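You operate a simulated robot arm through the tools that you are given. There is no shell and no other tool. Be economical: measure what you need, move in short steps, check, and stop when the job is done.

You are at the controls of a simulated two-armed robot. One attempt, no reset.

Task
Pick up the brown tall roll from the chest top behind the cloth rolls with one hand, pass it to the other hand and put it on the clear end of the wide table.

The check looks at the end state, three seconds after you hand in, the way a careful person would. Anything else that was tipped, shoved, dropped, spilled or broken makes it a failure. Flat cloth is picked up by pressing the open fingertips on it (5 to 10 N) and closing them slowly along it; thin cloth reads only 2 to 8 mm in the jaws.

Robot
Two 7-joint arms with four-finger grippers on one trunk, on a base that drives. Base frame: it is fixed to the floor where the robot stands at the start and does not move with it; the origin is under the middle of the robot, x ahead of it, y to its left, z up; the surface under the hand at the start is at about z = 0.93. Units: m, degrees, N and s.
The left shoulder is at the start at [0.04, 0.181, 1.154], the right one opposite. With the tool pointing down near the work surface each hand reaches from about 0.32 to 0.84 m from the robot's upright axis, wherever it stands, measured 20 degrees to its own side. Places, roughly: clear end of the wide table [0.9, -3.1, 0.8]. Payload 3.67 kg a hand.
The TCP of each hand is the grasp point between the finger pads, 0.028 m short of the fingertips. In the tool frame z runs along the fingers and y along their closing line. Largest opening 0.112 m; the body of the gripper starts 0.073 m behind the TCP.
Orientation is that of the tool frame in the base frame, as [roll, pitch, yaw] about the fixed x, y, z axes, in that order (R = Rz(yaw) Ry(pitch) Rx(roll)). With the fingers straight down and closing along the base's y, the tool's x points along the base's -x, its y along +y and its z along -z.

Tools
- The arms move only by the tool arm_command. It takes "left_steps", "right_steps" or both (then of equal length, played together; a hand with none holds still); each is text: rows parted by semicolons, each of 6 numbers parted by spaces: the shift along the tool's x, y, z in m, then the turn, a rotation vector about the tool's x, y, z in degrees. In form: dx dy dz wx wy wz; .... A call has 1 to 8 rows; each row shifts and turns the commanded pose from where the row before left it, along the tool's axes as they then stand. "left_jaw" and "right_jaw" are, for a hand that has rows, the opening, from 0 (shut) to 1 (fully open), set as the call begins (left out, the last holds). Each row takes 0.2 s and may step no farther than 0.05 m and 8.6 degrees from the row before; otherwise, or with a gripper value out of range, the whole call is refused. A pose out of reach is approached as far as the arm can. The call stops where the force on the tool passes 40 N (or 10 N more than at its start, if that is more) or the arm is blocked; 0.2 s more then pass. The fingers move at their own pace and stop on an object; they squeeze with about 25 N. The grip force told is the motor's: it shows also when the fingers shut on nothing. Time passes only in rows, and 0.2 s behind the last, so rows that do not move let the fingers close. It gives the time, the measured TCP pose, the force on the tool (base axes), the opening and the grip force at its end, in the units of the frame above (readings bear some noise), with the torque about the TCP (base axes, N m) and any sound that the robot's microphone picked up, and new pictures: "pictures" is both (left out), scene, wrist or none (wrist: the cameras of the hands that moved).
- Cameras (640 x 400 px; columns grow to the right, rows downward): "scene" is now at [0.1076, 0.0263, 1.3928]; the picture's right is [0.22, -0.98, 0.00], its down [-0.49, -0.11, -0.86] and it looks along [0.84, 0.19, -0.50] (base axes); focal length 276 px, centre (320, 200). "left" rides on the left gripper at [0.06, 0.018, -0.104] in its tool frame; the picture's right is [-0.29, 0.96, 0.00], its down [-0.80, -0.24, -0.55] and it looks along [-0.53, -0.16, 0.83] (tool axes); focal length 234 px, centre (320, 200). "right" rides on the right gripper at [0.06, -0.018, -0.104] in its tool frame; the picture's right is [0.29, 0.96, 0.00], its down [-0.80, 0.24, -0.55] and it looks along [-0.53, 0.16, 0.83] (tool axes); focal length 234 px, centre (320, 200). There is no depth. A picture from a camera that has moved, and an enlarged one, comes with that camera's place and axes in the base frame and with its lens. The place of the scene camera against the robot may be out by one fixed shift of up to 0.012 m in any direction.
- slide_trunk(by): slides the trunk up (or, below 0, down) by that many m; the arms and the scene camera ride with it, the base frame stays. It gives what a move gives, with no picture.
- steer(legs): drives the robot by 1 to 6 legs, each [ahead, left, turn to the left] in m, m and degrees, along the robot's own axes; the way and the turn of a leg run together, so that a leg with both is an arc; at most 1.5 m and 180 degrees a leg. The arms and the cameras ride along, it lands a little off, and it stops where it bumps. It gives what a move gives, and a new picture of the scene camera.
- turn_head(pan, tilt): turns the head with the scene camera to pan (to the left, within 86 degrees either way) and tilt (down, from -29 to 69), counted from straight ahead of the robot. It gives what a move gives, and a new picture of the scene camera.
- inspect(camera, box): a new picture of the part [left, top, right, bottom] of that camera's present view, enlarged. The clock stands still meanwhile.
- job_done(): hands the job in; it is judged then, once.

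Go step by step. Nothing tells you exact positions but the pictures and the camera data: compare them with the known pose of the tool, close in by small moves and look again before you grip or let go. The budget is 120 turns and 260 pictures, counting those below and the enlarged ones. Unless the task says otherwise, let go and move clear before handing in, and close with one line.

The tools are called after "Emit:" by a JSON object that holds its "fn" and its "kwargs". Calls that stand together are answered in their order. arm_command: Moves the arms, as the interface text tells. Its arguments: {"type":"object","properties":{"left_steps":{"type":"string"},"left_jaw":{"type":"number"},"right_steps":{"type":"string"},"right_jaw":{"type":"number"},"pictures":{"type":"string","enum":["both","scene","wrist","none"]}},"required":[]} The other tools are called the same way: slide_trunk (by) slides the trunk up or down; steer (legs) drives the base; turn_head (pan, tilt) turns the head that bears the scene camera; inspect (camera, box) takes an enlarged picture of a part of a camera's view; job_done () hands the job in.

At the start:

```text
time_s: 0.0
left_eef_pos: [0.5138, 0.3716, 1.1731]
left_tcp_rot: [-179.9, 0.0, -179.9]
left_force: [0.0, 0.2, 0.8]
left_torque: [-0.02, 0.01, -0.01]
left_opening: 0.1122
left_grasp_force: 0.0
right_eef_pos: [0.4269, -0.0448, 1.1944]
right_tcp_rot: [-179.9, 0.0, -180.0]
right_force: [0.3, 0.2, -0.5]
right_torque: [-0.01, 0.02, 0.01]
right_opening: 0.1119
right_grasp_force: 0.1
trunk travel left (down, up): [-0.275, 0.239]
robot x, y, heading: [-0.0024, 0.0008, -0.2]
head pan, tilt: [12.7, 30.2]
```

scene: 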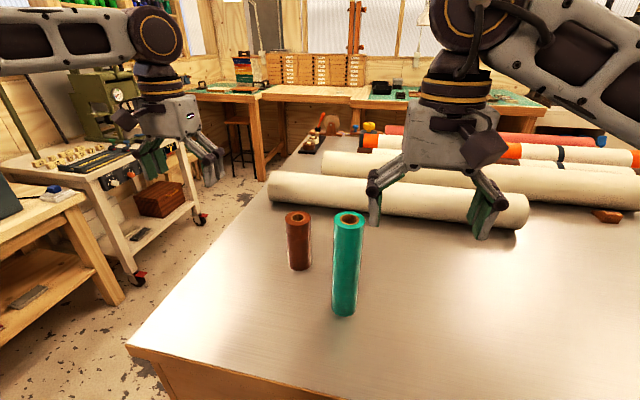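
right: 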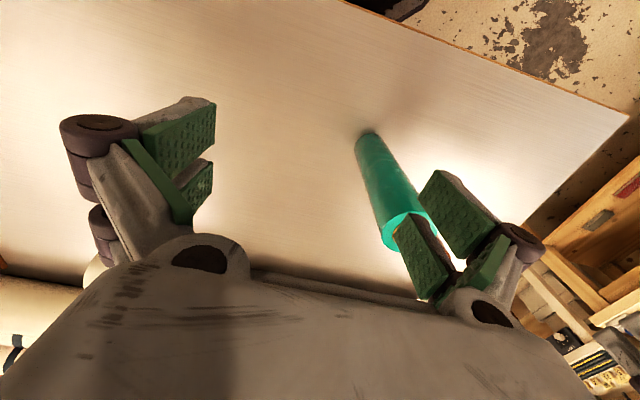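
left: 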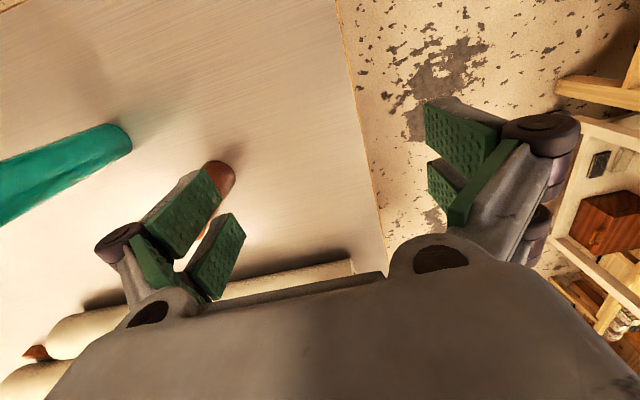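

I see a brown and a teal roll standing near the robot, with cloth rolls beyond them. First I'll look closer at the area behind the cloth rolls, so I pick the right brown roll.

Emit:
{"fn": "inspect", "kwargs": {"camera": "scene", "box": [240, 80, 440, 205]}}

Emit:
{"fn": "inspect", "kwargs": {"camera": "scene", "box": [440, 80, 640, 240]}}

Emit:
{"fn": "turn_head", "kwargs": {"pan": -40, "tilt": 25}}

Emit:
{"fn": "turn_head", "kwargs": {"pan": -86, "tilt": 20}}

Emit:
{"fn": "turn_head", "kwargs": {"pan": 60, "tilt": 20}}

```text
3.20 times, centred on (340, 142) of scene
camera zoom: at [0.1076, 0.0263, 1.3928], right [0.22, -0.98, 0.0], down [-0.49, -0.11, -0.86], along [0.84, 0.19, -0.5], focal length 883 px, centre (256, 384)
```

zoom: 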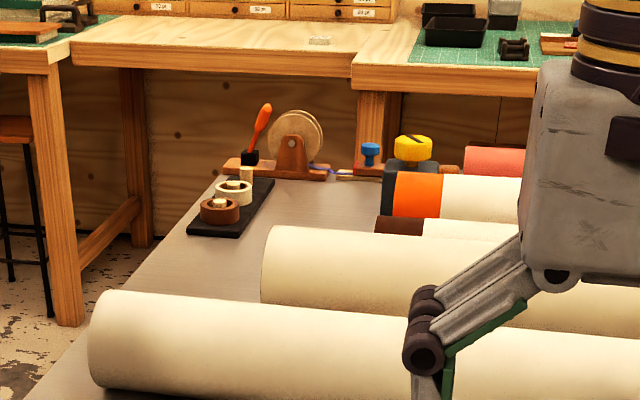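

```text
2.50 times, centred on (540, 160) of scene
camera zoom: at [0.1076, 0.0263, 1.3928], right [0.22, -0.98, 0.0], down [-0.49, -0.11, -0.86], along [0.84, 0.19, -0.5], focal length 690 px, centre (-230, 300)
```

zoom: 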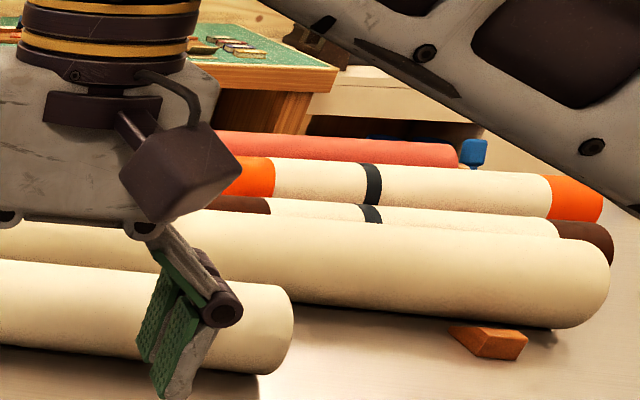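

```text
time_s: 1.2
left_eef_pos: [0.5131, 0.3709, 1.1738]
left_tcp_rot: [179.9, 0.0, -179.8]
left_force: [0.1, -0.2, 0.0]
left_torque: [-0.01, 0.0, 0.01]
left_opening: 0.1123
left_grasp_force: 0.1
right_eef_pos: [0.4272, -0.0464, 1.1954]
right_tcp_rot: [-179.9, 0.0, 180.0]
right_force: [-0.1, 0.4, -0.5]
right_torque: [0.01, 0.01, 0.01]
right_opening: 0.112
right_grasp_force: 0.1
trunk travel left (down, up): [-0.275, 0.239]
robot x, y, heading: [-0.0004, -0.0015, -0.0]
head pan, tilt: [-40.0, 25.0]
camera scene: at [0.0901, -0.0528, 1.401], right [-0.64, -0.77, 0.0], down [-0.32, 0.27, -0.91], along [0.69, -0.58, -0.42], focal length 276 px, centre (320, 200)
```

scene: 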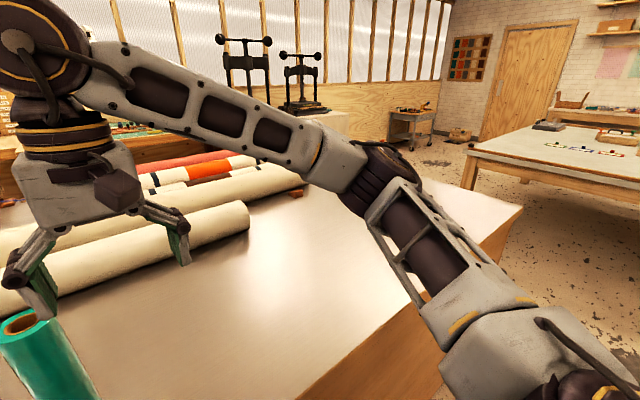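

```text
time_s: 2.3
left_eef_pos: [0.5136, 0.371, 1.1734]
left_tcp_rot: [179.9, 0.0, -179.9]
left_force: [-0.2, 0.5, -0.1]
left_torque: [-0.01, 0.01, 0.0]
left_opening: 0.1121
left_grasp_force: 0.1
right_eef_pos: [0.4267, -0.0471, 1.1958]
right_tcp_rot: [179.9, 0.0, 180.0]
right_force: [-0.5, 0.7, 0.3]
right_torque: [-0.01, 0.02, 0.03]
right_opening: 0.112
right_grasp_force: 0.1
trunk travel left (down, up): [-0.275, 0.239]
robot x, y, heading: [0.0034, -0.0021, -0.1]
head pan, tilt: [-85.9, 20.0]
camera scene: at [0.0262, -0.0865, 1.4092], right [-1.0, -0.07, 0.0], down [-0.02, 0.34, -0.94], along [0.07, -0.94, -0.34], focal length 276 px, centre (320, 200)
```

scene: 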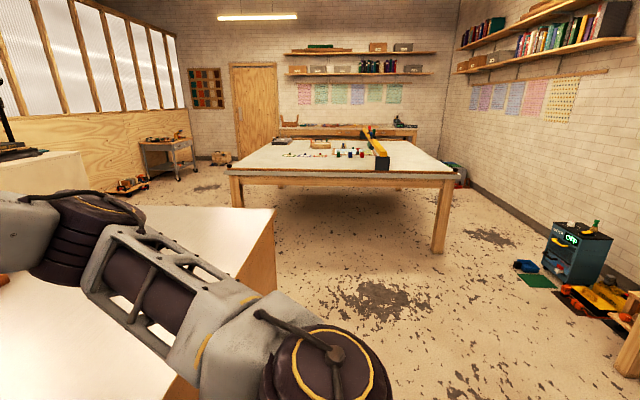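

```text
time_s: 4.6
left_eef_pos: [0.5135, 0.3698, 1.1738]
left_tcp_rot: [-180.0, 0.1, -179.8]
left_force: [-0.5, 0.1, 0.2]
left_torque: [0.01, -0.01, 0.01]
left_opening: 0.112
left_grasp_force: 0.0
right_eef_pos: [0.4261, -0.046, 1.1952]
right_tcp_rot: [-179.9, 0.0, 179.9]
right_force: [-0.3, -0.1, -0.6]
right_torque: [0.03, 0.01, -0.03]
right_opening: 0.1119
right_grasp_force: 0.0
trunk travel left (down, up): [-0.275, 0.239]
robot x, y, heading: [0.0012, -0.0007, 0.0]
head pan, tilt: [60.0, 20.0]
camera scene: at [0.0661, 0.087, 1.4091], right [0.87, -0.5, 0.0], down [-0.17, -0.3, -0.94], along [0.47, 0.81, -0.34], focal length 276 px, centre (320, 200)
```

scene: 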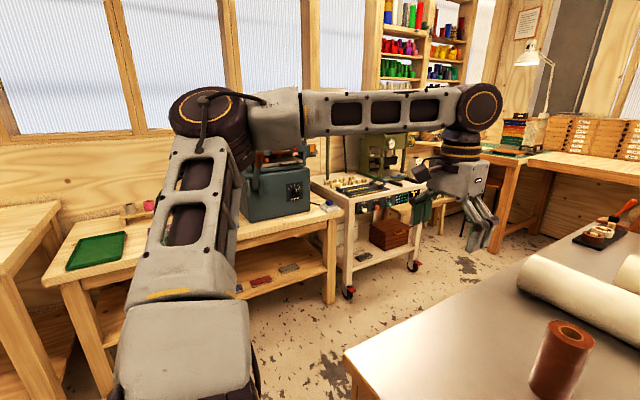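

The upright brown roll stands at about (0.575, 0.183), with its top near z 1.07. That puts it behind the cloth rolls as seen from the far side, and it's the only upright brown roll. The clear end of the wide table is to my right. I'll turn the head back and measure the roll.

Emit:
{"fn": "turn_head", "kwargs": {"pan": 15, "tilt": 38}}

Emit:
{"fn": "inspect", "kwargs": {"camera": "scene", "box": [220, 120, 420, 245]}}

```text
time_s: 5.8
left_eef_pos: [0.514, 0.372, 1.1734]
left_tcp_rot: [179.9, 0.0, -179.9]
left_force: [0.7, -0.8, -0.7]
left_torque: [0.01, -0.01, 0.0]
left_opening: 0.112
left_grasp_force: 0.0
right_eef_pos: [0.4264, -0.046, 1.1952]
right_tcp_rot: [180.0, 0.0, 180.0]
right_force: [-0.9, 1.0, -0.2]
right_torque: [0.02, -0.01, -0.02]
right_opening: 0.1119
right_grasp_force: 0.1
trunk travel left (down, up): [-0.275, 0.239]
robot x, y, heading: [-0.0006, -0.0008, 0.1]
head pan, tilt: [15.0, 38.0]
camera scene: at [0.1028, 0.0288, 1.3807], right [0.26, -0.97, 0.0], down [-0.59, -0.16, -0.79], along [0.76, 0.2, -0.62], focal length 276 px, centre (320, 200)
```

scene: 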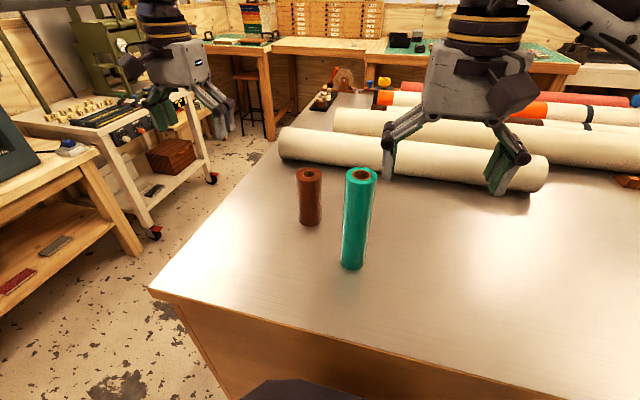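

```text
3.20 times, centred on (320, 182) of scene
camera zoom: at [0.1028, 0.0288, 1.3807], right [0.26, -0.97, 0.0], down [-0.59, -0.16, -0.79], along [0.76, 0.2, -0.62], focal length 883 px, centre (320, 256)
```

zoom: 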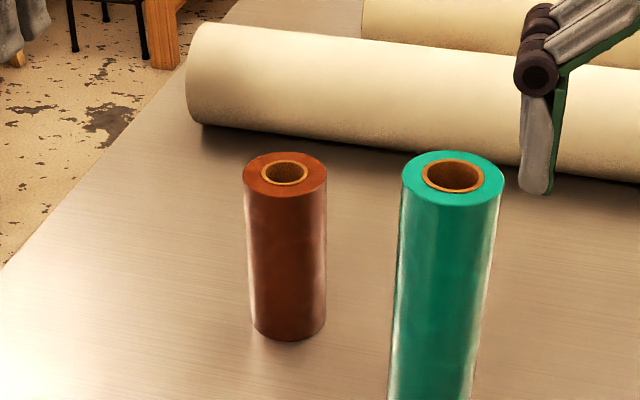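

The roll is at about (0.572, 0.177), with its top near z 1.062 and a diameter near 57 mm. I'll bring the open left hand over it and check with the wrist camera.

Emit:
{"fn": "arm_command", "kwargs": {"left_steps": "-0.0145 -0.0485 0 0 0 0; -0.0145 -0.0485 0 0 0 0; -0.0145 -0.0485 0 0 0 0; -0.0145 -0.0485 0 0 0 0; 0 0 0 0 0 0; 0 0 0 0 0 0", "left_jaw": 1}}

```text
refused: row 1 steps farther than a row can; nothing moved
```

Emit:
{"fn": "arm_command", "kwargs": {"left_steps": "-0.0116 -0.0388 0 0 0 0; -0.0116 -0.0388 0 0 0 0; -0.0116 -0.0388 0 0 0 0; -0.0116 -0.0388 0 0 0 0; -0.0116 -0.0388 0 0 0 0; 0 0 0 0 0 0; 0 0 0 0 0 0", "left_jaw": 1}}

```text
time_s: 7.4
left_eef_pos: [0.5703, 0.1758, 1.1745]
left_tcp_rot: [180.0, 0.1, -179.8]
left_force: [0.3, 0.1, -0.1]
left_torque: [0.04, 0.05, -0.03]
left_opening: 0.1118
left_grasp_force: 0.1
right_eef_pos: [0.4258, -0.047, 1.1961]
right_tcp_rot: [179.9, 0.0, -180.0]
right_force: [0.5, 0.2, 0.2]
right_torque: [0.0, 0.0, -0.01]
right_opening: 0.1121
right_grasp_force: 0.0
trunk travel left (down, up): [-0.275, 0.239]
robot x, y, heading: [0.0011, -0.0, 0.2]
head pan, tilt: [15.0, 38.0]
camera scene: at [0.1029, 0.0282, 1.3807], right [0.26, -0.97, 0.0], down [-0.59, -0.16, -0.79], along [0.76, 0.2, -0.62], focal length 276 px, centre (320, 200)
camera left: at [0.5121, 0.1949, 1.2771], right [0.29, 0.96, 0.0], down [0.8, -0.24, 0.55], along [0.53, -0.16, -0.83], focal length 234 px, centre (320, 200)
```

scene: 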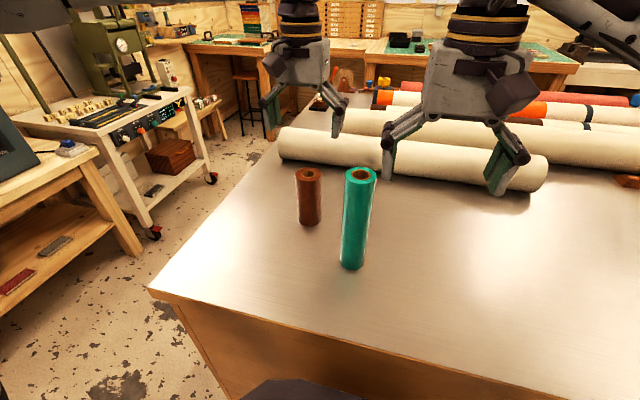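
left: 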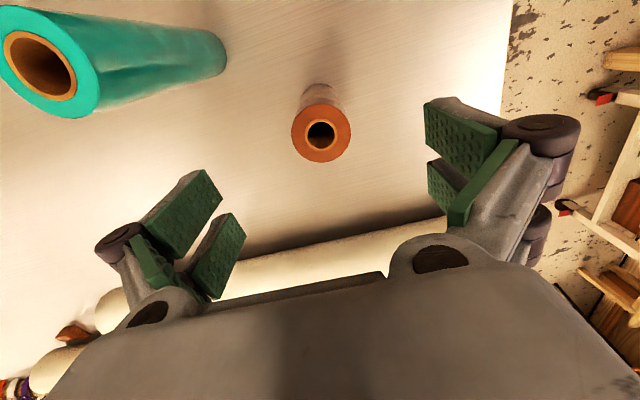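

The wrist view agrees with (0.577, 0.176). I'll go down to about 25 mm below the roll's top.

Emit:
{"fn": "arm_command", "kwargs": {"left_steps": "-0.003 0 0.035 0 0 0; -0.003 0 0.035 0 0 0; 0 0 0.035 0 0 0; 0 0 0.033 0 0 0; 0 0 0 0 0 0; 0 0 0 0 0 0"}}

Emit:
{"fn": "inspect", "kwargs": {"camera": "scene", "box": [220, 120, 420, 245]}}

```text
time_s: 8.8
left_eef_pos: [0.5785, 0.1778, 1.0353]
left_tcp_rot: [-180.0, 0.0, -179.9]
left_force: [0.2, 0.2, 0.1]
left_torque: [0.04, 0.0, -0.03]
left_opening: 0.1121
left_grasp_force: 0.2
right_eef_pos: [0.4252, -0.0474, 1.1945]
right_tcp_rot: [180.0, 0.0, 180.0]
right_force: [0.2, 1.2, 1.0]
right_torque: [0.01, 0.01, 0.01]
right_opening: 0.1118
right_grasp_force: 0.2
trunk travel left (down, up): [-0.275, 0.239]
robot x, y, heading: [-0.0028, -0.0044, 0.2]
head pan, tilt: [15.0, 38.0]
camera scene: at [0.1029, 0.0287, 1.3807], right [0.26, -0.97, 0.0], down [-0.59, -0.16, -0.79], along [0.76, 0.2, -0.62], focal length 276 px, centre (320, 200)
camera left: at [0.5191, 0.1955, 1.1395], right [0.29, 0.96, 0.0], down [0.8, -0.24, 0.55], along [0.53, -0.16, -0.83], focal length 234 px, centre (320, 200)
```

scene: 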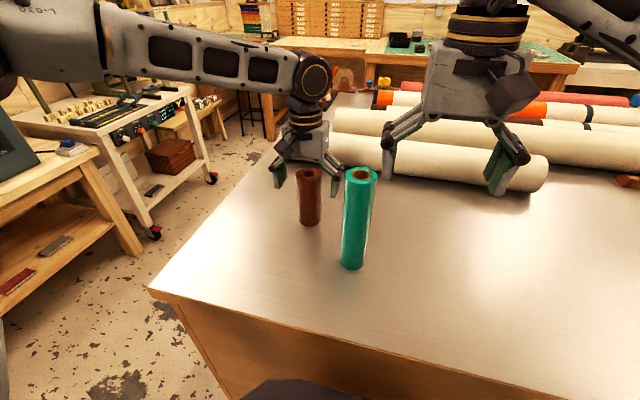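
left: 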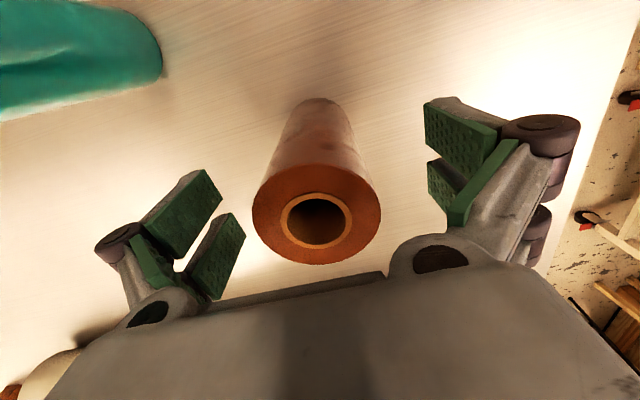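

```text
3.20 times, centred on (320, 182) of scene
camera zoom: at [0.1029, 0.0287, 1.3807], right [0.26, -0.97, 0.0], down [-0.59, -0.16, -0.79], along [0.76, 0.2, -0.62], focal length 883 px, centre (320, 256)
```

zoom: 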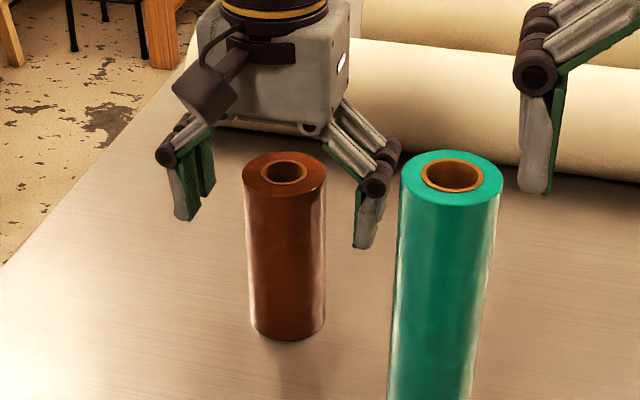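

The roll sits between the open fingers and is centred. I'll close on it.

Emit:
{"fn": "arm_command", "kwargs": {"left_steps": "0 0 0 0 0 0; 0 0 0 0 0 0; 0 0 0 0 0 0; 0 0 0 0 0 0; 0 0 0 0 0 0", "left_jaw": 0.3, "pictures": "wrist"}}

```text
time_s: 10.0
left_eef_pos: [0.5785, 0.1765, 1.0359]
left_tcp_rot: [-180.0, -0.1, -179.9]
left_force: [0.3, 0.0, 2.5]
left_torque: [-0.07, -0.03, -0.05]
left_opening: 0.0547
left_grasp_force: 25.1
right_eef_pos: [0.4261, -0.0476, 1.1954]
right_tcp_rot: [180.0, 0.0, -180.0]
right_force: [-0.3, 0.4, 0.7]
right_torque: [-0.01, 0.0, 0.03]
right_opening: 0.1122
right_grasp_force: 0.1
trunk travel left (down, up): [-0.275, 0.239]
robot x, y, heading: [0.0008, 0.0021, 0.1]
head pan, tilt: [15.0, 38.0]
camera left: at [0.519, 0.1952, 1.1401], right [0.29, 0.96, 0.0], down [0.8, -0.24, 0.55], along [0.53, -0.16, -0.83], focal length 234 px, centre (320, 200)
```

left: 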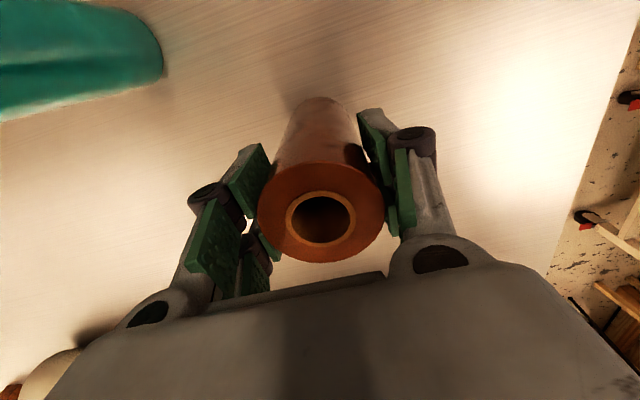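

The grip is firm at 54.7 mm. I'll lift it straight up.

Emit:
{"fn": "arm_command", "kwargs": {"left_steps": "0 0 -0.015 0 0 0; 0 0 -0.025 0 0 0; 0 0 -0.035 0 0 0; 0 0 -0.035 0 0 0; 0 0 -0.035 0 0 0; 0 0 -0.035 0 0 0; 0 0 -0.03 0 0 0; 0 0 0 0 0 0", "left_jaw": 0.2}}

```text
time_s: 11.8
left_eef_pos: [0.5772, 0.1782, 1.2457]
left_tcp_rot: [-180.0, 0.0, -179.9]
left_force: [0.6, -0.6, -3.0]
left_torque: [-0.01, 0.03, -0.02]
left_opening: 0.0548
left_grasp_force: 24.4
right_eef_pos: [0.4262, -0.0457, 1.1946]
right_tcp_rot: [180.0, 0.0, -180.0]
right_force: [0.3, 0.3, 0.0]
right_torque: [0.0, 0.0, 0.0]
right_opening: 0.1121
right_grasp_force: 0.0
trunk travel left (down, up): [-0.275, 0.239]
robot x, y, heading: [0.0012, 0.0028, 0.1]
head pan, tilt: [15.0, 38.0]
camera scene: at [0.1031, 0.0289, 1.3807], right [0.26, -0.97, 0.0], down [-0.6, -0.16, -0.79], along [0.76, 0.2, -0.62], focal length 276 px, centre (320, 200)
camera left: at [0.5195, 0.1965, 1.3494], right [0.29, 0.96, 0.0], down [0.8, -0.24, 0.55], along [0.53, -0.16, -0.83], focal length 234 px, centre (320, 200)
```

scene: 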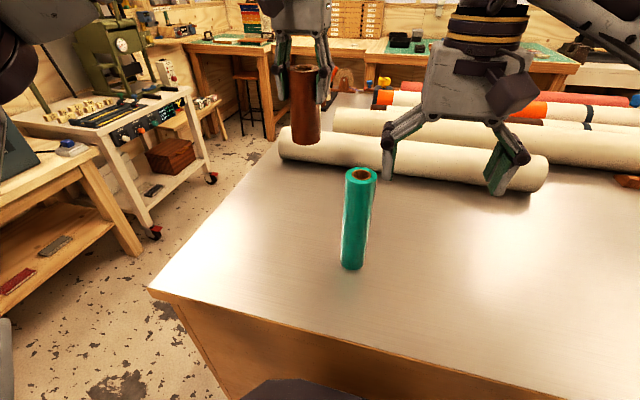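
left: 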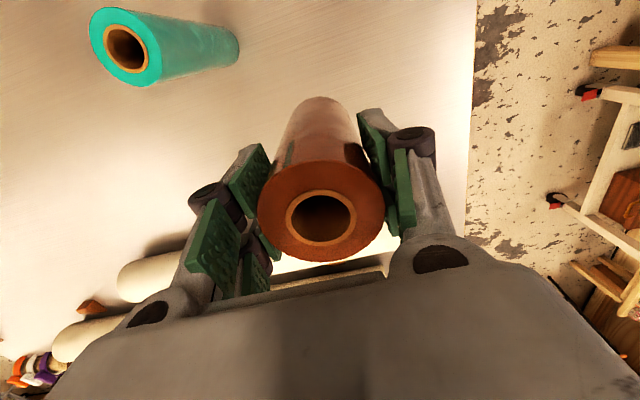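

The roll is lifted and weighs about 0.3 kg. To leave room for the other hand's tilted grip, I'll set it back on the same spot and re-grip it about 14 mm higher.

Emit:
{"fn": "arm_command", "kwargs": {"left_steps": "0 0 0.035 0 0 0; 0 0 0.035 0 0 0; 0 0 0.035 0 0 0; 0 0 0.035 0 0 0; 0 0 0.035 0 0 0; 0 0 0.025 0 0 0; 0 0 0.009 0 0 0; 0 0 0 0 0 0", "pictures": "none"}}

Emit:
{"fn": "inspect", "kwargs": {"camera": "scene", "box": [220, 120, 420, 245]}}

```text
time_s: 13.6
left_eef_pos: [0.5771, 0.1775, 1.0364]
left_tcp_rot: [-179.9, 0.0, -179.9]
left_force: [0.8, 0.7, -0.6]
left_torque: [0.02, -0.01, -0.02]
left_opening: 0.0544
left_grasp_force: 25.0
right_eef_pos: [0.4265, -0.0461, 1.1965]
right_tcp_rot: [-180.0, 0.0, 180.0]
right_force: [0.0, 0.4, 0.3]
right_torque: [-0.01, 0.0, 0.03]
right_opening: 0.1121
right_grasp_force: 0.0
trunk travel left (down, up): [-0.275, 0.239]
robot x, y, heading: [0.0023, -0.0021, -0.3]
head pan, tilt: [15.0, 38.0]
```

```text
3.20 times, centred on (320, 182) of scene
camera zoom: at [0.1031, 0.0287, 1.3807], right [0.26, -0.97, 0.0], down [-0.59, -0.16, -0.79], along [0.76, 0.2, -0.62], focal length 883 px, centre (320, 256)
```

zoom: 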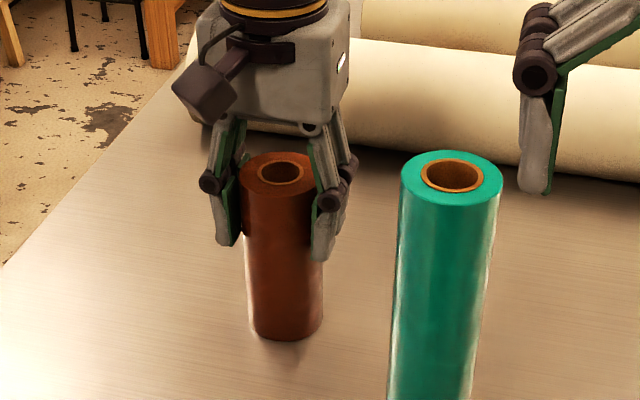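

The roll is standing on the surface again and the load is off the hand. I'll open a little, rise 18 mm and close again.

Emit:
{"fn": "arm_command", "kwargs": {"left_steps": "0 0 0.001 0 0 0; 0 0 0 0 0 0; 0 0 0 0 0 0; 0 0 -0.01 0 0 0; 0 0 -0.009 0 0 0; 0 0 0 0 0 0; 0 0 0 0 0 0", "left_jaw": 0.72, "pictures": "none"}}

Emit:
{"fn": "arm_command", "kwargs": {"left_steps": "0 0 0 0 0 0; 0 0 0 0 0 0; 0 0 0 0 0 0; 0 0 0 0 0 0; 0 0 0 0 0 0", "left_jaw": 0.2, "pictures": "both"}}

Emit:
{"fn": "inspect", "kwargs": {"camera": "scene", "box": [220, 120, 420, 245]}}

```text
time_s: 15.2
left_eef_pos: [0.5768, 0.1769, 1.0546]
left_tcp_rot: [180.0, 0.0, -179.9]
left_force: [-0.1, 0.5, 0.7]
left_torque: [-0.04, -0.05, -0.01]
left_opening: 0.0807
left_grasp_force: 0.1
right_eef_pos: [0.4263, -0.0464, 1.1951]
right_tcp_rot: [-180.0, 0.0, 179.9]
right_force: [0.0, 0.3, -0.2]
right_torque: [0.03, -0.01, -0.02]
right_opening: 0.1119
right_grasp_force: 0.0
trunk travel left (down, up): [-0.275, 0.239]
robot x, y, heading: [0.0001, 0.0021, 0.0]
head pan, tilt: [15.0, 38.0]
```

```text
time_s: 16.4
left_eef_pos: [0.5778, 0.1769, 1.0536]
left_tcp_rot: [-180.0, 0.0, -179.8]
left_force: [1.7, -0.3, 1.4]
left_torque: [0.1, -0.01, 0.0]
left_opening: 0.0549
left_grasp_force: 25.3
right_eef_pos: [0.4265, -0.0467, 1.1966]
right_tcp_rot: [180.0, 0.0, -180.0]
right_force: [-1.2, 0.5, 0.2]
right_torque: [0.0, 0.0, 0.02]
right_opening: 0.112
right_grasp_force: 0.1
trunk travel left (down, up): [-0.275, 0.239]
robot x, y, heading: [0.0001, 0.0011, -0.0]
head pan, tilt: [15.0, 38.0]
camera scene: at [0.1029, 0.0287, 1.3807], right [0.26, -0.97, 0.0], down [-0.59, -0.16, -0.79], along [0.76, 0.2, -0.62], focal length 276 px, centre (320, 200)
camera left: at [0.5181, 0.1952, 1.1582], right [0.29, 0.96, 0.0], down [0.8, -0.24, 0.55], along [0.53, -0.16, -0.83], focal length 234 px, centre (320, 200)
```

scene: 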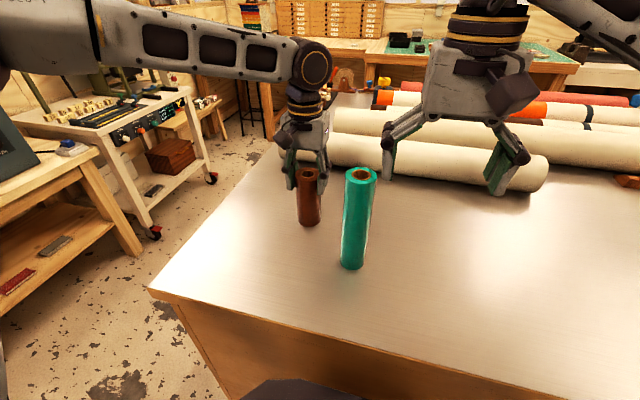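
left: 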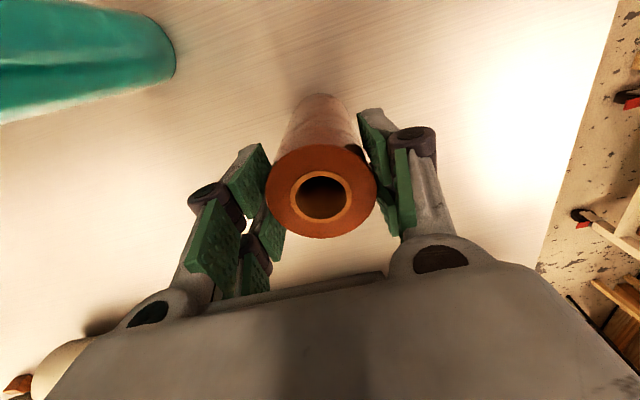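

```text
3.20 times, centred on (320, 182) of scene
camera zoom: at [0.1029, 0.0287, 1.3807], right [0.26, -0.97, 0.0], down [-0.59, -0.16, -0.79], along [0.76, 0.2, -0.62], focal length 883 px, centre (320, 256)
```

zoom: 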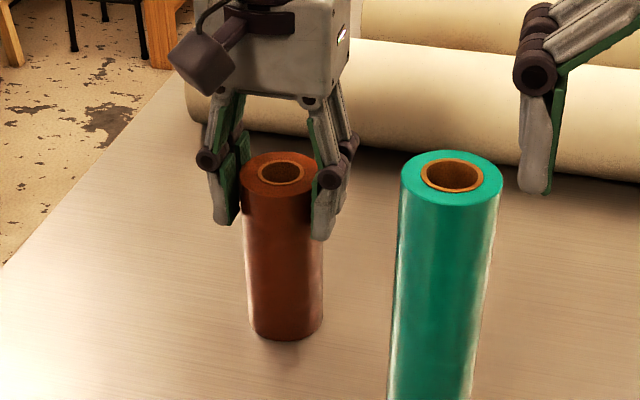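

The new grip is near the top of the roll, 55 mm across, with about 30 mm of pad engaged. I'll lift it and then raise the trunk for the hand-over.

Emit:
{"fn": "arm_command", "kwargs": {"left_steps": "0 0 -0.015 0 0 0; 0 0 -0.025 0 0 0; 0 0 -0.035 0 0 0; 0 0 -0.035 0 0 0; 0 0 -0.035 0 0 0; 0 0 -0.035 0 0 0; 0 0 -0.02 0 0 0; 0 0 0 0 0 0", "pictures": "wrist"}}

Emit:
{"fn": "slide_trunk", "kwargs": {"by": 0.15}}

```text
time_s: 18.2
left_eef_pos: [0.5768, 0.1771, 1.253]
left_tcp_rot: [180.0, 0.1, -179.8]
left_force: [-0.1, -0.3, -2.9]
left_torque: [0.0, -0.02, -0.01]
left_opening: 0.0546
left_grasp_force: 25.3
right_eef_pos: [0.4266, -0.0462, 1.1942]
right_tcp_rot: [-179.9, 0.0, -180.0]
right_force: [-0.1, 0.1, -0.1]
right_torque: [0.02, -0.04, 0.0]
right_opening: 0.1118
right_grasp_force: 0.1
trunk travel left (down, up): [-0.275, 0.239]
robot x, y, heading: [0.0017, 0.0002, -0.1]
head pan, tilt: [15.0, 38.0]
camera left: at [0.5181, 0.1951, 1.358], right [0.29, 0.96, 0.0], down [0.8, -0.24, 0.55], along [0.53, -0.16, -0.83], focal length 234 px, centre (320, 200)
```

left: 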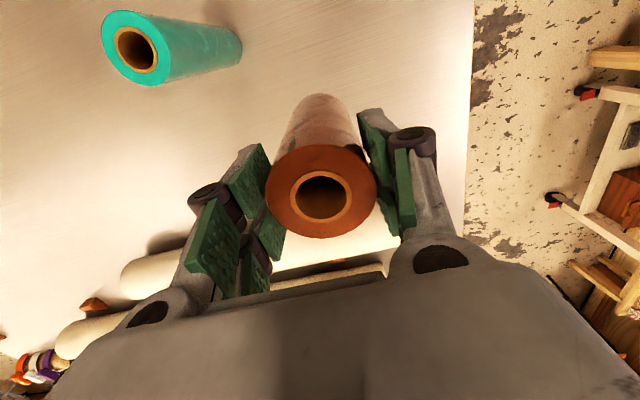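

```text
time_s: 19.9
left_eef_pos: [0.5777, 0.1762, 1.4034]
left_tcp_rot: [180.0, 0.1, -179.9]
left_force: [0.1, 0.1, -3.4]
left_torque: [-0.03, 0.01, -0.02]
left_opening: 0.0546
left_grasp_force: 24.6
right_eef_pos: [0.4267, -0.0462, 1.3437]
right_tcp_rot: [180.0, -0.1, 180.0]
right_force: [0.0, -0.1, 0.2]
right_torque: [0.0, -0.01, 0.01]
right_opening: 0.112
right_grasp_force: 0.1
trunk travel left (down, up): [-0.425, 0.089]
robot x, y, heading: [0.0003, -0.0017, 0.0]
head pan, tilt: [15.0, 38.0]
```

Next I'll move the right hand forward and tilt it 45°, so it points ahead and down. It stays well away from the roll.

Emit:
{"fn": "arm_command", "kwargs": {"right_steps": "-0.035 -0.03 0 0 0 0; -0.035 -0.03 0 0 0 0; 0 0 0 0 -7.5 0; 0 0 0 0 -7.5 0; 0 0 0 0 -7.5 0; 0 0 0 0 -7.5 0; 0 0 0 0 -7.5 0; 0 0 0 0 -7.5 0", "right_jaw": 1}}

```text
time_s: 21.7
left_eef_pos: [0.577, 0.1766, 1.4038]
left_tcp_rot: [-180.0, 0.0, -179.9]
left_force: [0.2, -0.2, -3.4]
left_torque: [0.02, -0.01, 0.0]
left_opening: 0.0549
left_grasp_force: 25.3
right_eef_pos: [0.4968, -0.1062, 1.3449]
right_tcp_rot: [179.9, 45.1, 180.0]
right_force: [0.8, 0.8, -0.5]
right_torque: [0.01, 0.01, 0.0]
right_opening: 0.1124
right_grasp_force: 0.0
trunk travel left (down, up): [-0.425, 0.089]
robot x, y, heading: [-0.0043, -0.0008, -0.0]
head pan, tilt: [15.0, 38.0]
camera scene: at [0.1032, 0.0283, 1.5306], right [0.26, -0.97, 0.0], down [-0.6, -0.16, -0.79], along [0.76, 0.2, -0.62], focal length 276 px, centre (320, 200)
camera right: at [0.381, -0.1248, 1.3751], right [-0.2, 0.96, -0.2], down [0.17, 0.24, 0.96], along [0.96, 0.16, -0.21], focal length 234 px, centre (320, 200)
```

scene: 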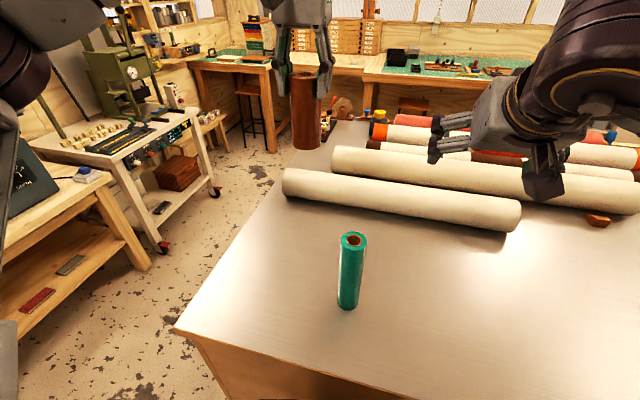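
right: 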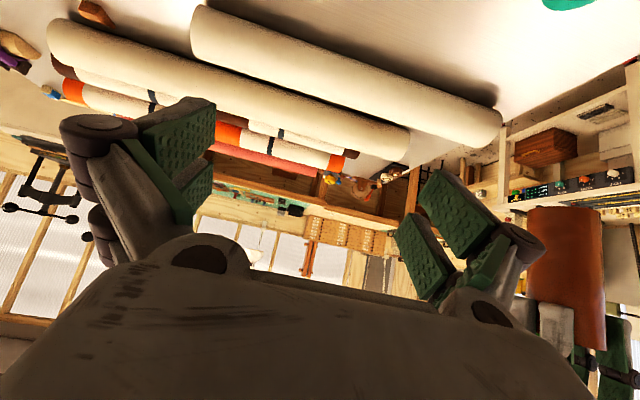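

The right hand is tilted as planned. I'll back it off a little, bring the left hand with the roll over to y ≈ 0.067, then line the right hand up behind it.

Emit:
{"fn": "arm_command", "kwargs": {"right_steps": "0.0248 0 -0.0106 0 0 0; 0.0248 0 -0.0106 0 0 0; 0 0 0 0 0 0; 0 0 0 0 0 0; 0 0 0 0 0 0; 0 0 0 0 0 0; 0 0 0 0 0 0", "left_steps": "0 0 0 0 0 0; 0 0 0 0 0 0; 0 -0.0275 0 0 0 0; 0 -0.0275 0 0 0 0; 0 -0.0275 0 0 0 0; 0 -0.0275 0 0 0 0; 0 0 0 0 0 0"}}

```text
time_s: 23.3
left_eef_pos: [0.5375, 0.135, 1.3943]
left_tcp_rot: [-180.0, 0.0, -179.9]
left_force: [0.4, 0.1, -3.4]
left_torque: [-0.04, -0.02, 0.0]
left_opening: 0.0542
left_grasp_force: 24.7
left hand out of reach, approached as far as the arm can: row 3, 4, 5, 6
right_eef_pos: [0.4473, -0.106, 1.3243]
right_tcp_rot: [-179.9, 45.0, 179.9]
right_force: [-0.1, 0.0, 0.2]
right_torque: [-0.01, 0.01, 0.0]
right_opening: 0.1119
right_grasp_force: 0.0
trunk travel left (down, up): [-0.425, 0.089]
robot x, y, heading: [-0.0006, 0.0012, -0.0]
head pan, tilt: [15.0, 38.0]
camera scene: at [0.1033, 0.0289, 1.5306], right [0.26, -0.97, 0.0], down [-0.6, -0.16, -0.79], along [0.76, 0.2, -0.62], focal length 276 px, centre (320, 200)
camera right: at [0.3311, -0.1238, 1.3557], right [-0.2, 0.96, -0.2], down [0.17, 0.24, 0.96], along [0.96, 0.16, -0.21], focal length 234 px, centre (320, 200)
camera left: at [0.4794, 0.1545, 1.4988], right [0.29, 0.96, 0.0], down [0.8, -0.24, 0.55], along [0.53, -0.16, -0.83], focal length 234 px, centre (320, 200)
```

scene: 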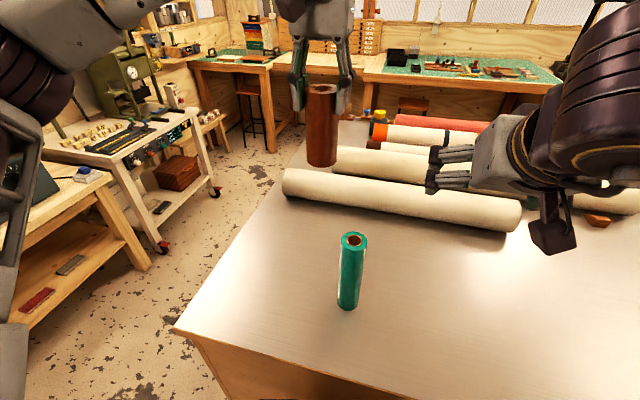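
right: 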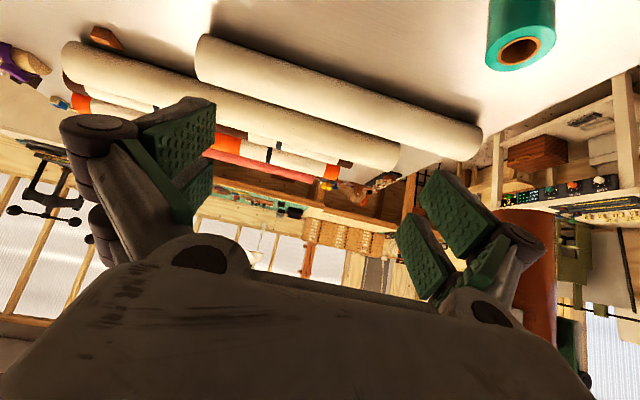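
left: 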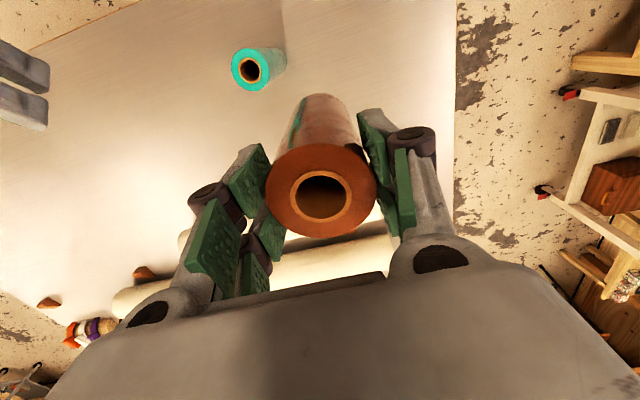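

The left arm hit its reach limit at this height. I'll lower the hand, which keeps the roll above the teal roll's top, and see where it settles.

Emit:
{"fn": "arm_command", "kwargs": {"left_steps": "0.01 0 0.025 0 0 0; 0.01 0 0.025 0 0 0; 0.01 0 0.02 0 0 0; 0 0 0 0 0 0; 0 0 0 0 0 0", "pictures": "scene"}}

```text
time_s: 24.5
left_eef_pos: [0.5085, 0.1371, 1.324]
left_tcp_rot: [180.0, 0.0, -179.9]
left_force: [0.4, 0.2, -3.0]
left_torque: [0.03, -0.02, 0.02]
left_opening: 0.0546
left_grasp_force: 25.2
right_eef_pos: [0.446, -0.1055, 1.3249]
right_tcp_rot: [180.0, 45.0, 179.9]
right_force: [0.4, 0.0, 0.3]
right_torque: [0.01, -0.02, 0.02]
right_opening: 0.1122
right_grasp_force: 0.1
trunk travel left (down, up): [-0.425, 0.089]
robot x, y, heading: [-0.0035, -0.002, -0.0]
head pan, tilt: [15.0, 38.0]
camera scene: at [0.1032, 0.0287, 1.5306], right [0.26, -0.97, 0.0], down [-0.6, -0.16, -0.79], along [0.76, 0.2, -0.62], focal length 276 px, centre (320, 200)
```

scene: 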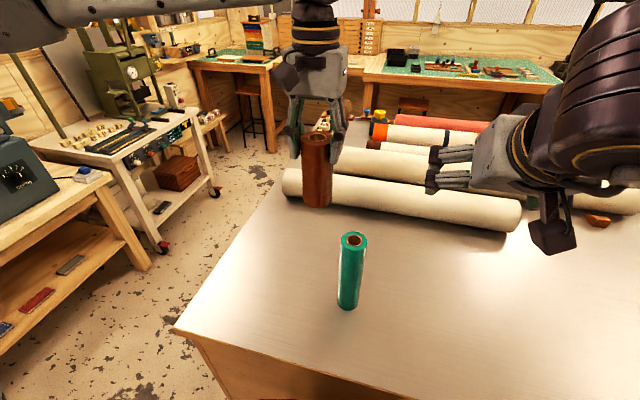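

Emit:
{"fn": "arm_command", "kwargs": {"left_steps": "-0.015 -0.025 0 0 0 0; -0.015 -0.025 0 0 0 0; 0 -0.01 0 0 0 0; 0 0 0 0 0 0; 0 0 0 0 0 0", "pictures": "scene"}}

```text
time_s: 25.7
left_eef_pos: [0.5308, 0.1018, 1.325]
left_tcp_rot: [180.0, 0.1, -179.9]
left_force: [0.6, -0.5, -3.0]
left_torque: [0.02, 0.01, 0.0]
left_opening: 0.0543
left_grasp_force: 24.3
left hand out of reach, approached as far as the arm can: row 2, 3
right_eef_pos: [0.4468, -0.1055, 1.3255]
right_tcp_rot: [180.0, 44.9, 179.9]
right_force: [0.3, 0.4, -0.2]
right_torque: [-0.01, 0.05, 0.03]
right_opening: 0.1124
right_grasp_force: 0.1
trunk travel left (down, up): [-0.425, 0.089]
robot x, y, heading: [-0.0019, -0.0012, 0.2]
head pan, tilt: [15.0, 38.0]
camera scene: at [0.1037, 0.029, 1.5306], right [0.26, -0.97, 0.0], down [-0.6, -0.16, -0.79], along [0.76, 0.2, -0.62], focal length 276 px, centre (320, 200)
```

scene: 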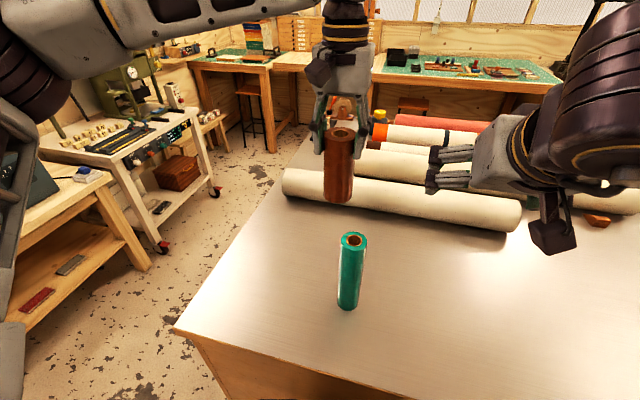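

The left hand holds the roll at (0.531, 0.102). I'll line the right hand up behind it and lower it to the lower part of the roll.

Emit:
{"fn": "arm_command", "kwargs": {"right_steps": "0.012 0.0346 0.0068 0 0 0; 0.012 0.0346 0.0068 0 0 0; 0.012 0.0346 0.0068 0 0 0; 0.012 0.0346 0.0068 0 0 0; 0.012 0.0346 0.0068 0 0 0; 0.012 0.0346 0.0068 0 0 0; 0 0 0 0 0 0"}}

```text
time_s: 27.3
left_eef_pos: [0.532, 0.1015, 1.3252]
left_tcp_rot: [179.9, 0.0, -179.9]
left_force: [0.2, -0.2, -4.6]
left_torque: [0.0, 0.0, 0.01]
left_opening: 0.054
left_grasp_force: 24.6
right_eef_pos: [0.4247, 0.1013, 1.2467]
right_tcp_rot: [179.8, 44.9, 179.8]
right_force: [0.1, 0.1, 0.2]
right_torque: [-0.01, 0.02, 0.04]
right_opening: 0.112
right_grasp_force: 0.0
trunk travel left (down, up): [-0.425, 0.089]
robot x, y, heading: [0.0024, 0.004, -0.0]
head pan, tilt: [15.0, 38.0]
camera scene: at [0.1034, 0.0278, 1.5306], right [0.26, -0.97, 0.0], down [-0.6, -0.16, -0.79], along [0.76, 0.2, -0.62], focal length 276 px, centre (320, 200)
camera right: at [0.3089, 0.083, 1.2759], right [-0.2, 0.96, -0.2], down [0.17, 0.24, 0.96], along [0.96, 0.16, -0.21], focal length 234 px, centre (320, 200)
```

scene: 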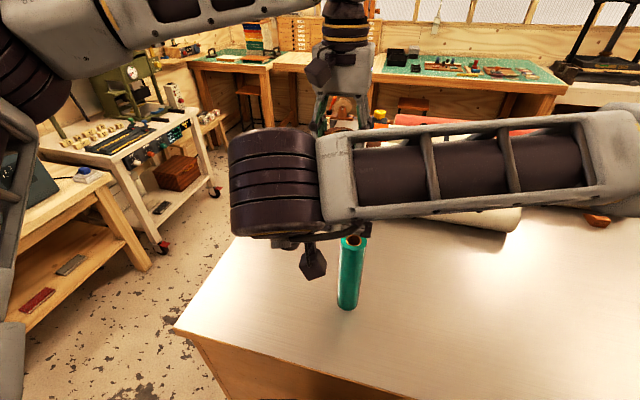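
right: 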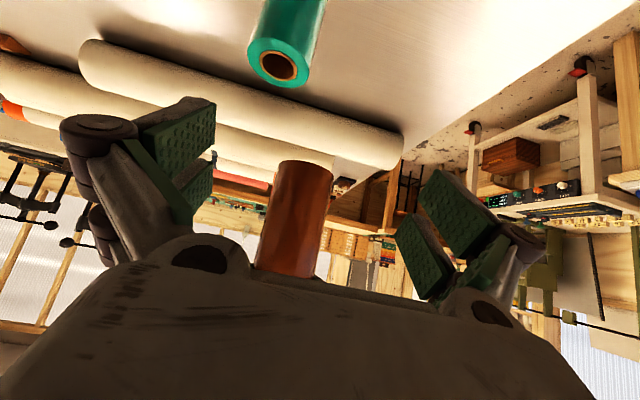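

The roll is centred between the right fingers, with its bottom near z 1.197. I'll move forward in two stages.

Emit:
{"fn": "arm_command", "kwargs": {"right_steps": "-0.0141 -0.001 0.0141 0 0 0; -0.0141 -0.001 0.0141 0 0 0; -0.0141 0 0.0141 0 0 0; 0 0 0 0 0 0"}}

Emit:
{"fn": "inspect", "kwargs": {"camera": "scene", "box": [220, 0, 420, 200]}}

```text
time_s: 28.3
left_eef_pos: [0.5306, 0.102, 1.3262]
left_tcp_rot: [180.0, -0.1, -179.9]
left_force: [0.1, -1.3, -2.6]
left_torque: [0.0, 0.01, 0.02]
left_opening: 0.0542
left_grasp_force: 25.3
right_eef_pos: [0.4845, 0.0991, 1.2456]
right_tcp_rot: [-180.0, 45.0, -180.0]
right_force: [0.2, 0.4, 0.5]
right_torque: [-0.01, 0.01, 0.01]
right_opening: 0.112
right_grasp_force: 0.1
trunk travel left (down, up): [-0.425, 0.089]
robot x, y, heading: [0.0018, -0.002, -0.1]
head pan, tilt: [15.0, 38.0]
camera scene: at [0.1031, 0.029, 1.5306], right [0.26, -0.97, 0.0], down [-0.59, -0.16, -0.79], along [0.76, 0.2, -0.62], focal length 276 px, centre (320, 200)
camera right: at [0.3685, 0.0817, 1.2757], right [-0.2, 0.96, -0.2], down [0.17, 0.24, 0.96], along [0.96, 0.16, -0.21], focal length 234 px, centre (320, 200)
```

scene: 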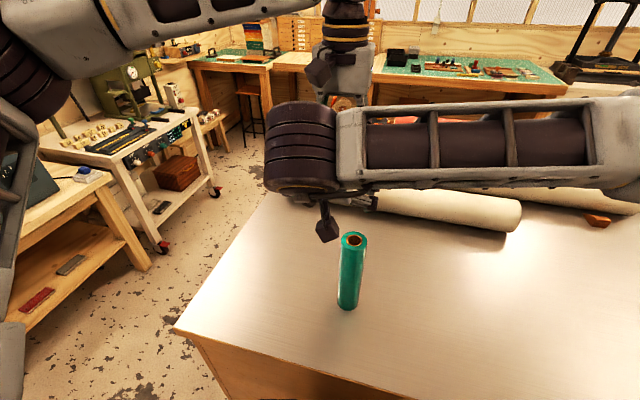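
right: 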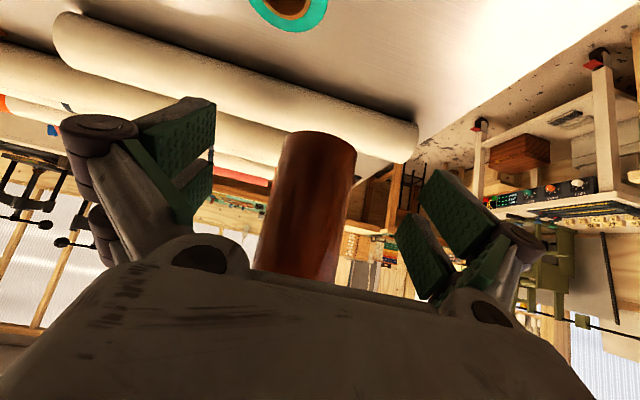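

```text
2.00 times, centred on (320, 100) of scene
camera zoom: at [0.1031, 0.029, 1.5306], right [0.26, -0.97, 0.0], down [-0.59, -0.16, -0.79], along [0.76, 0.2, -0.62], focal length 552 px, centre (320, 400)
```

zoom: 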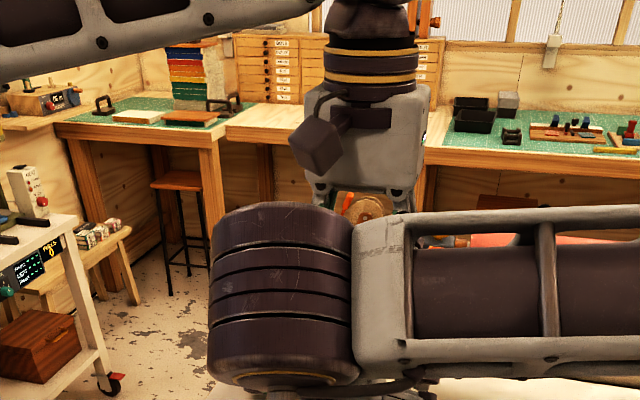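

Spacing between the left wrist camera and the right wrist will be tight. I'll flatten the right hand by 7° for more room, then go on in small steps.

Emit:
{"fn": "arm_command", "kwargs": {"right_steps": "0 0 0 0 -3.5 0; 0 0 0 0 -3.5 0; -0.0095 0 0.0121 0 0 0; -0.0094 0.001 0.0121 0 0 0; 0 0 0 0 0 0"}}

```text
time_s: 29.5
left_eef_pos: [0.5308, 0.1015, 1.3255]
left_tcp_rot: [180.0, 0.0, -179.9]
left_force: [-0.2, -0.1, -3.5]
left_torque: [-0.02, 0.02, -0.01]
left_opening: 0.0542
left_grasp_force: 25.2
right_eef_pos: [0.5145, 0.1001, 1.2453]
right_tcp_rot: [180.0, 52.1, -180.0]
right_force: [-0.5, -0.1, -0.3]
right_torque: [-0.02, -0.02, 0.01]
right_opening: 0.1118
right_grasp_force: 0.1
trunk travel left (down, up): [-0.425, 0.089]
robot x, y, heading: [-0.0021, -0.0043, 0.2]
head pan, tilt: [15.0, 38.0]
camera scene: at [0.1028, 0.0289, 1.5306], right [0.26, -0.97, 0.0], down [-0.59, -0.16, -0.79], along [0.76, 0.2, -0.62], focal length 276 px, centre (320, 200)
camera right: at [0.3957, 0.0824, 1.2613], right [-0.18, 0.96, -0.23], down [0.05, 0.24, 0.97], along [0.98, 0.16, -0.09], focal length 234 px, centre (320, 200)
```

scene: 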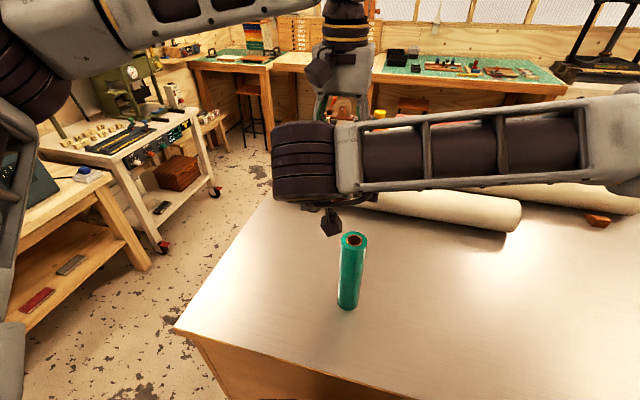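
right: 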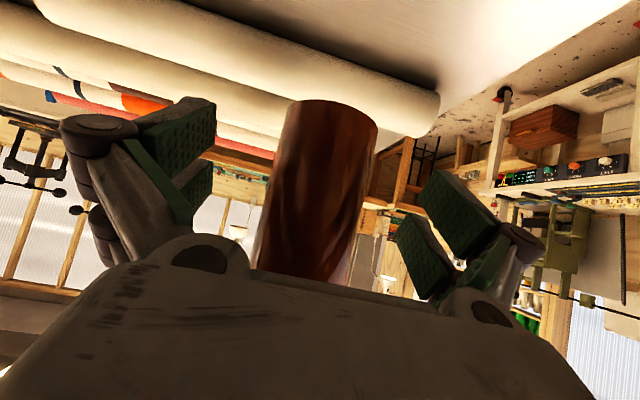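

The roll is centred in the right jaw and the TCP is about 50 mm above its bottom. I'll move the last 16 mm and close the right hand.

Emit:
{"fn": "arm_command", "kwargs": {"right_steps": "-0.005 0 0.0065 0 0 0; -0.005 0 0.0065 0 0 0; 0 0 0 0 0 0", "pictures": "none"}}

Emit:
{"fn": "arm_command", "kwargs": {"right_steps": "0 0 0 0 0 0; 0 0 0 0 0 0; 0 0 0 0 0 0; 0 0 0 0 0 0; 0 0 0 0 0 0", "right_jaw": 0.2, "pictures": "wrist"}}

```text
time_s: 30.3
left_eef_pos: [0.5313, 0.102, 1.3254]
left_tcp_rot: [-179.9, 0.0, -179.9]
left_force: [-0.5, -1.3, -3.3]
left_torque: [0.0, 0.03, -0.02]
left_opening: 0.0544
left_grasp_force: 25.0
right_eef_pos: [0.5315, 0.1009, 1.2453]
right_tcp_rot: [-180.0, 51.9, 180.0]
right_force: [-0.7, -0.6, 0.1]
right_torque: [0.0, -0.02, 0.01]
right_opening: 0.1119
right_grasp_force: 0.1
trunk travel left (down, up): [-0.425, 0.089]
robot x, y, heading: [0.0028, 0.001, 0.2]
head pan, tilt: [15.0, 38.0]
```

```text
time_s: 31.5
left_eef_pos: [0.5312, 0.1016, 1.3258]
left_tcp_rot: [179.9, 0.0, -179.9]
left_force: [2.1, -1.7, -3.8]
left_torque: [-0.17, -0.05, 0.01]
left_opening: 0.0542
left_grasp_force: 24.6
right_eef_pos: [0.5306, 0.1018, 1.2451]
right_tcp_rot: [-179.9, 51.9, 179.9]
right_force: [-1.0, 0.9, 0.7]
right_torque: [0.0, -0.03, -0.01]
right_opening: 0.0558
right_grasp_force: 24.8
trunk travel left (down, up): [-0.425, 0.089]
robot x, y, heading: [-0.0022, -0.0011, 0.2]
head pan, tilt: [15.0, 38.0]
camera right: at [0.4123, 0.0828, 1.261], right [-0.18, 0.96, -0.23], down [0.06, 0.24, 0.97], along [0.98, 0.16, -0.1], focal length 234 px, centre (320, 200)
```

right: 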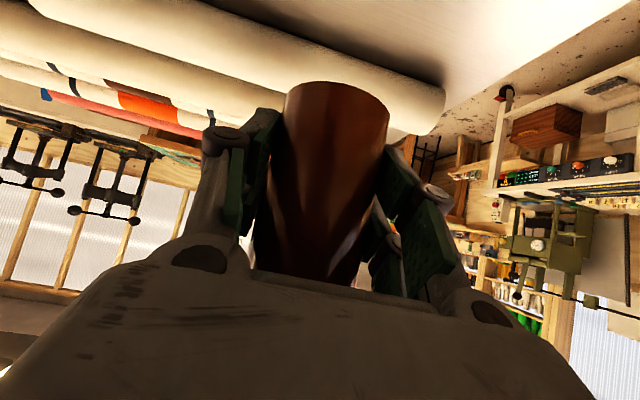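

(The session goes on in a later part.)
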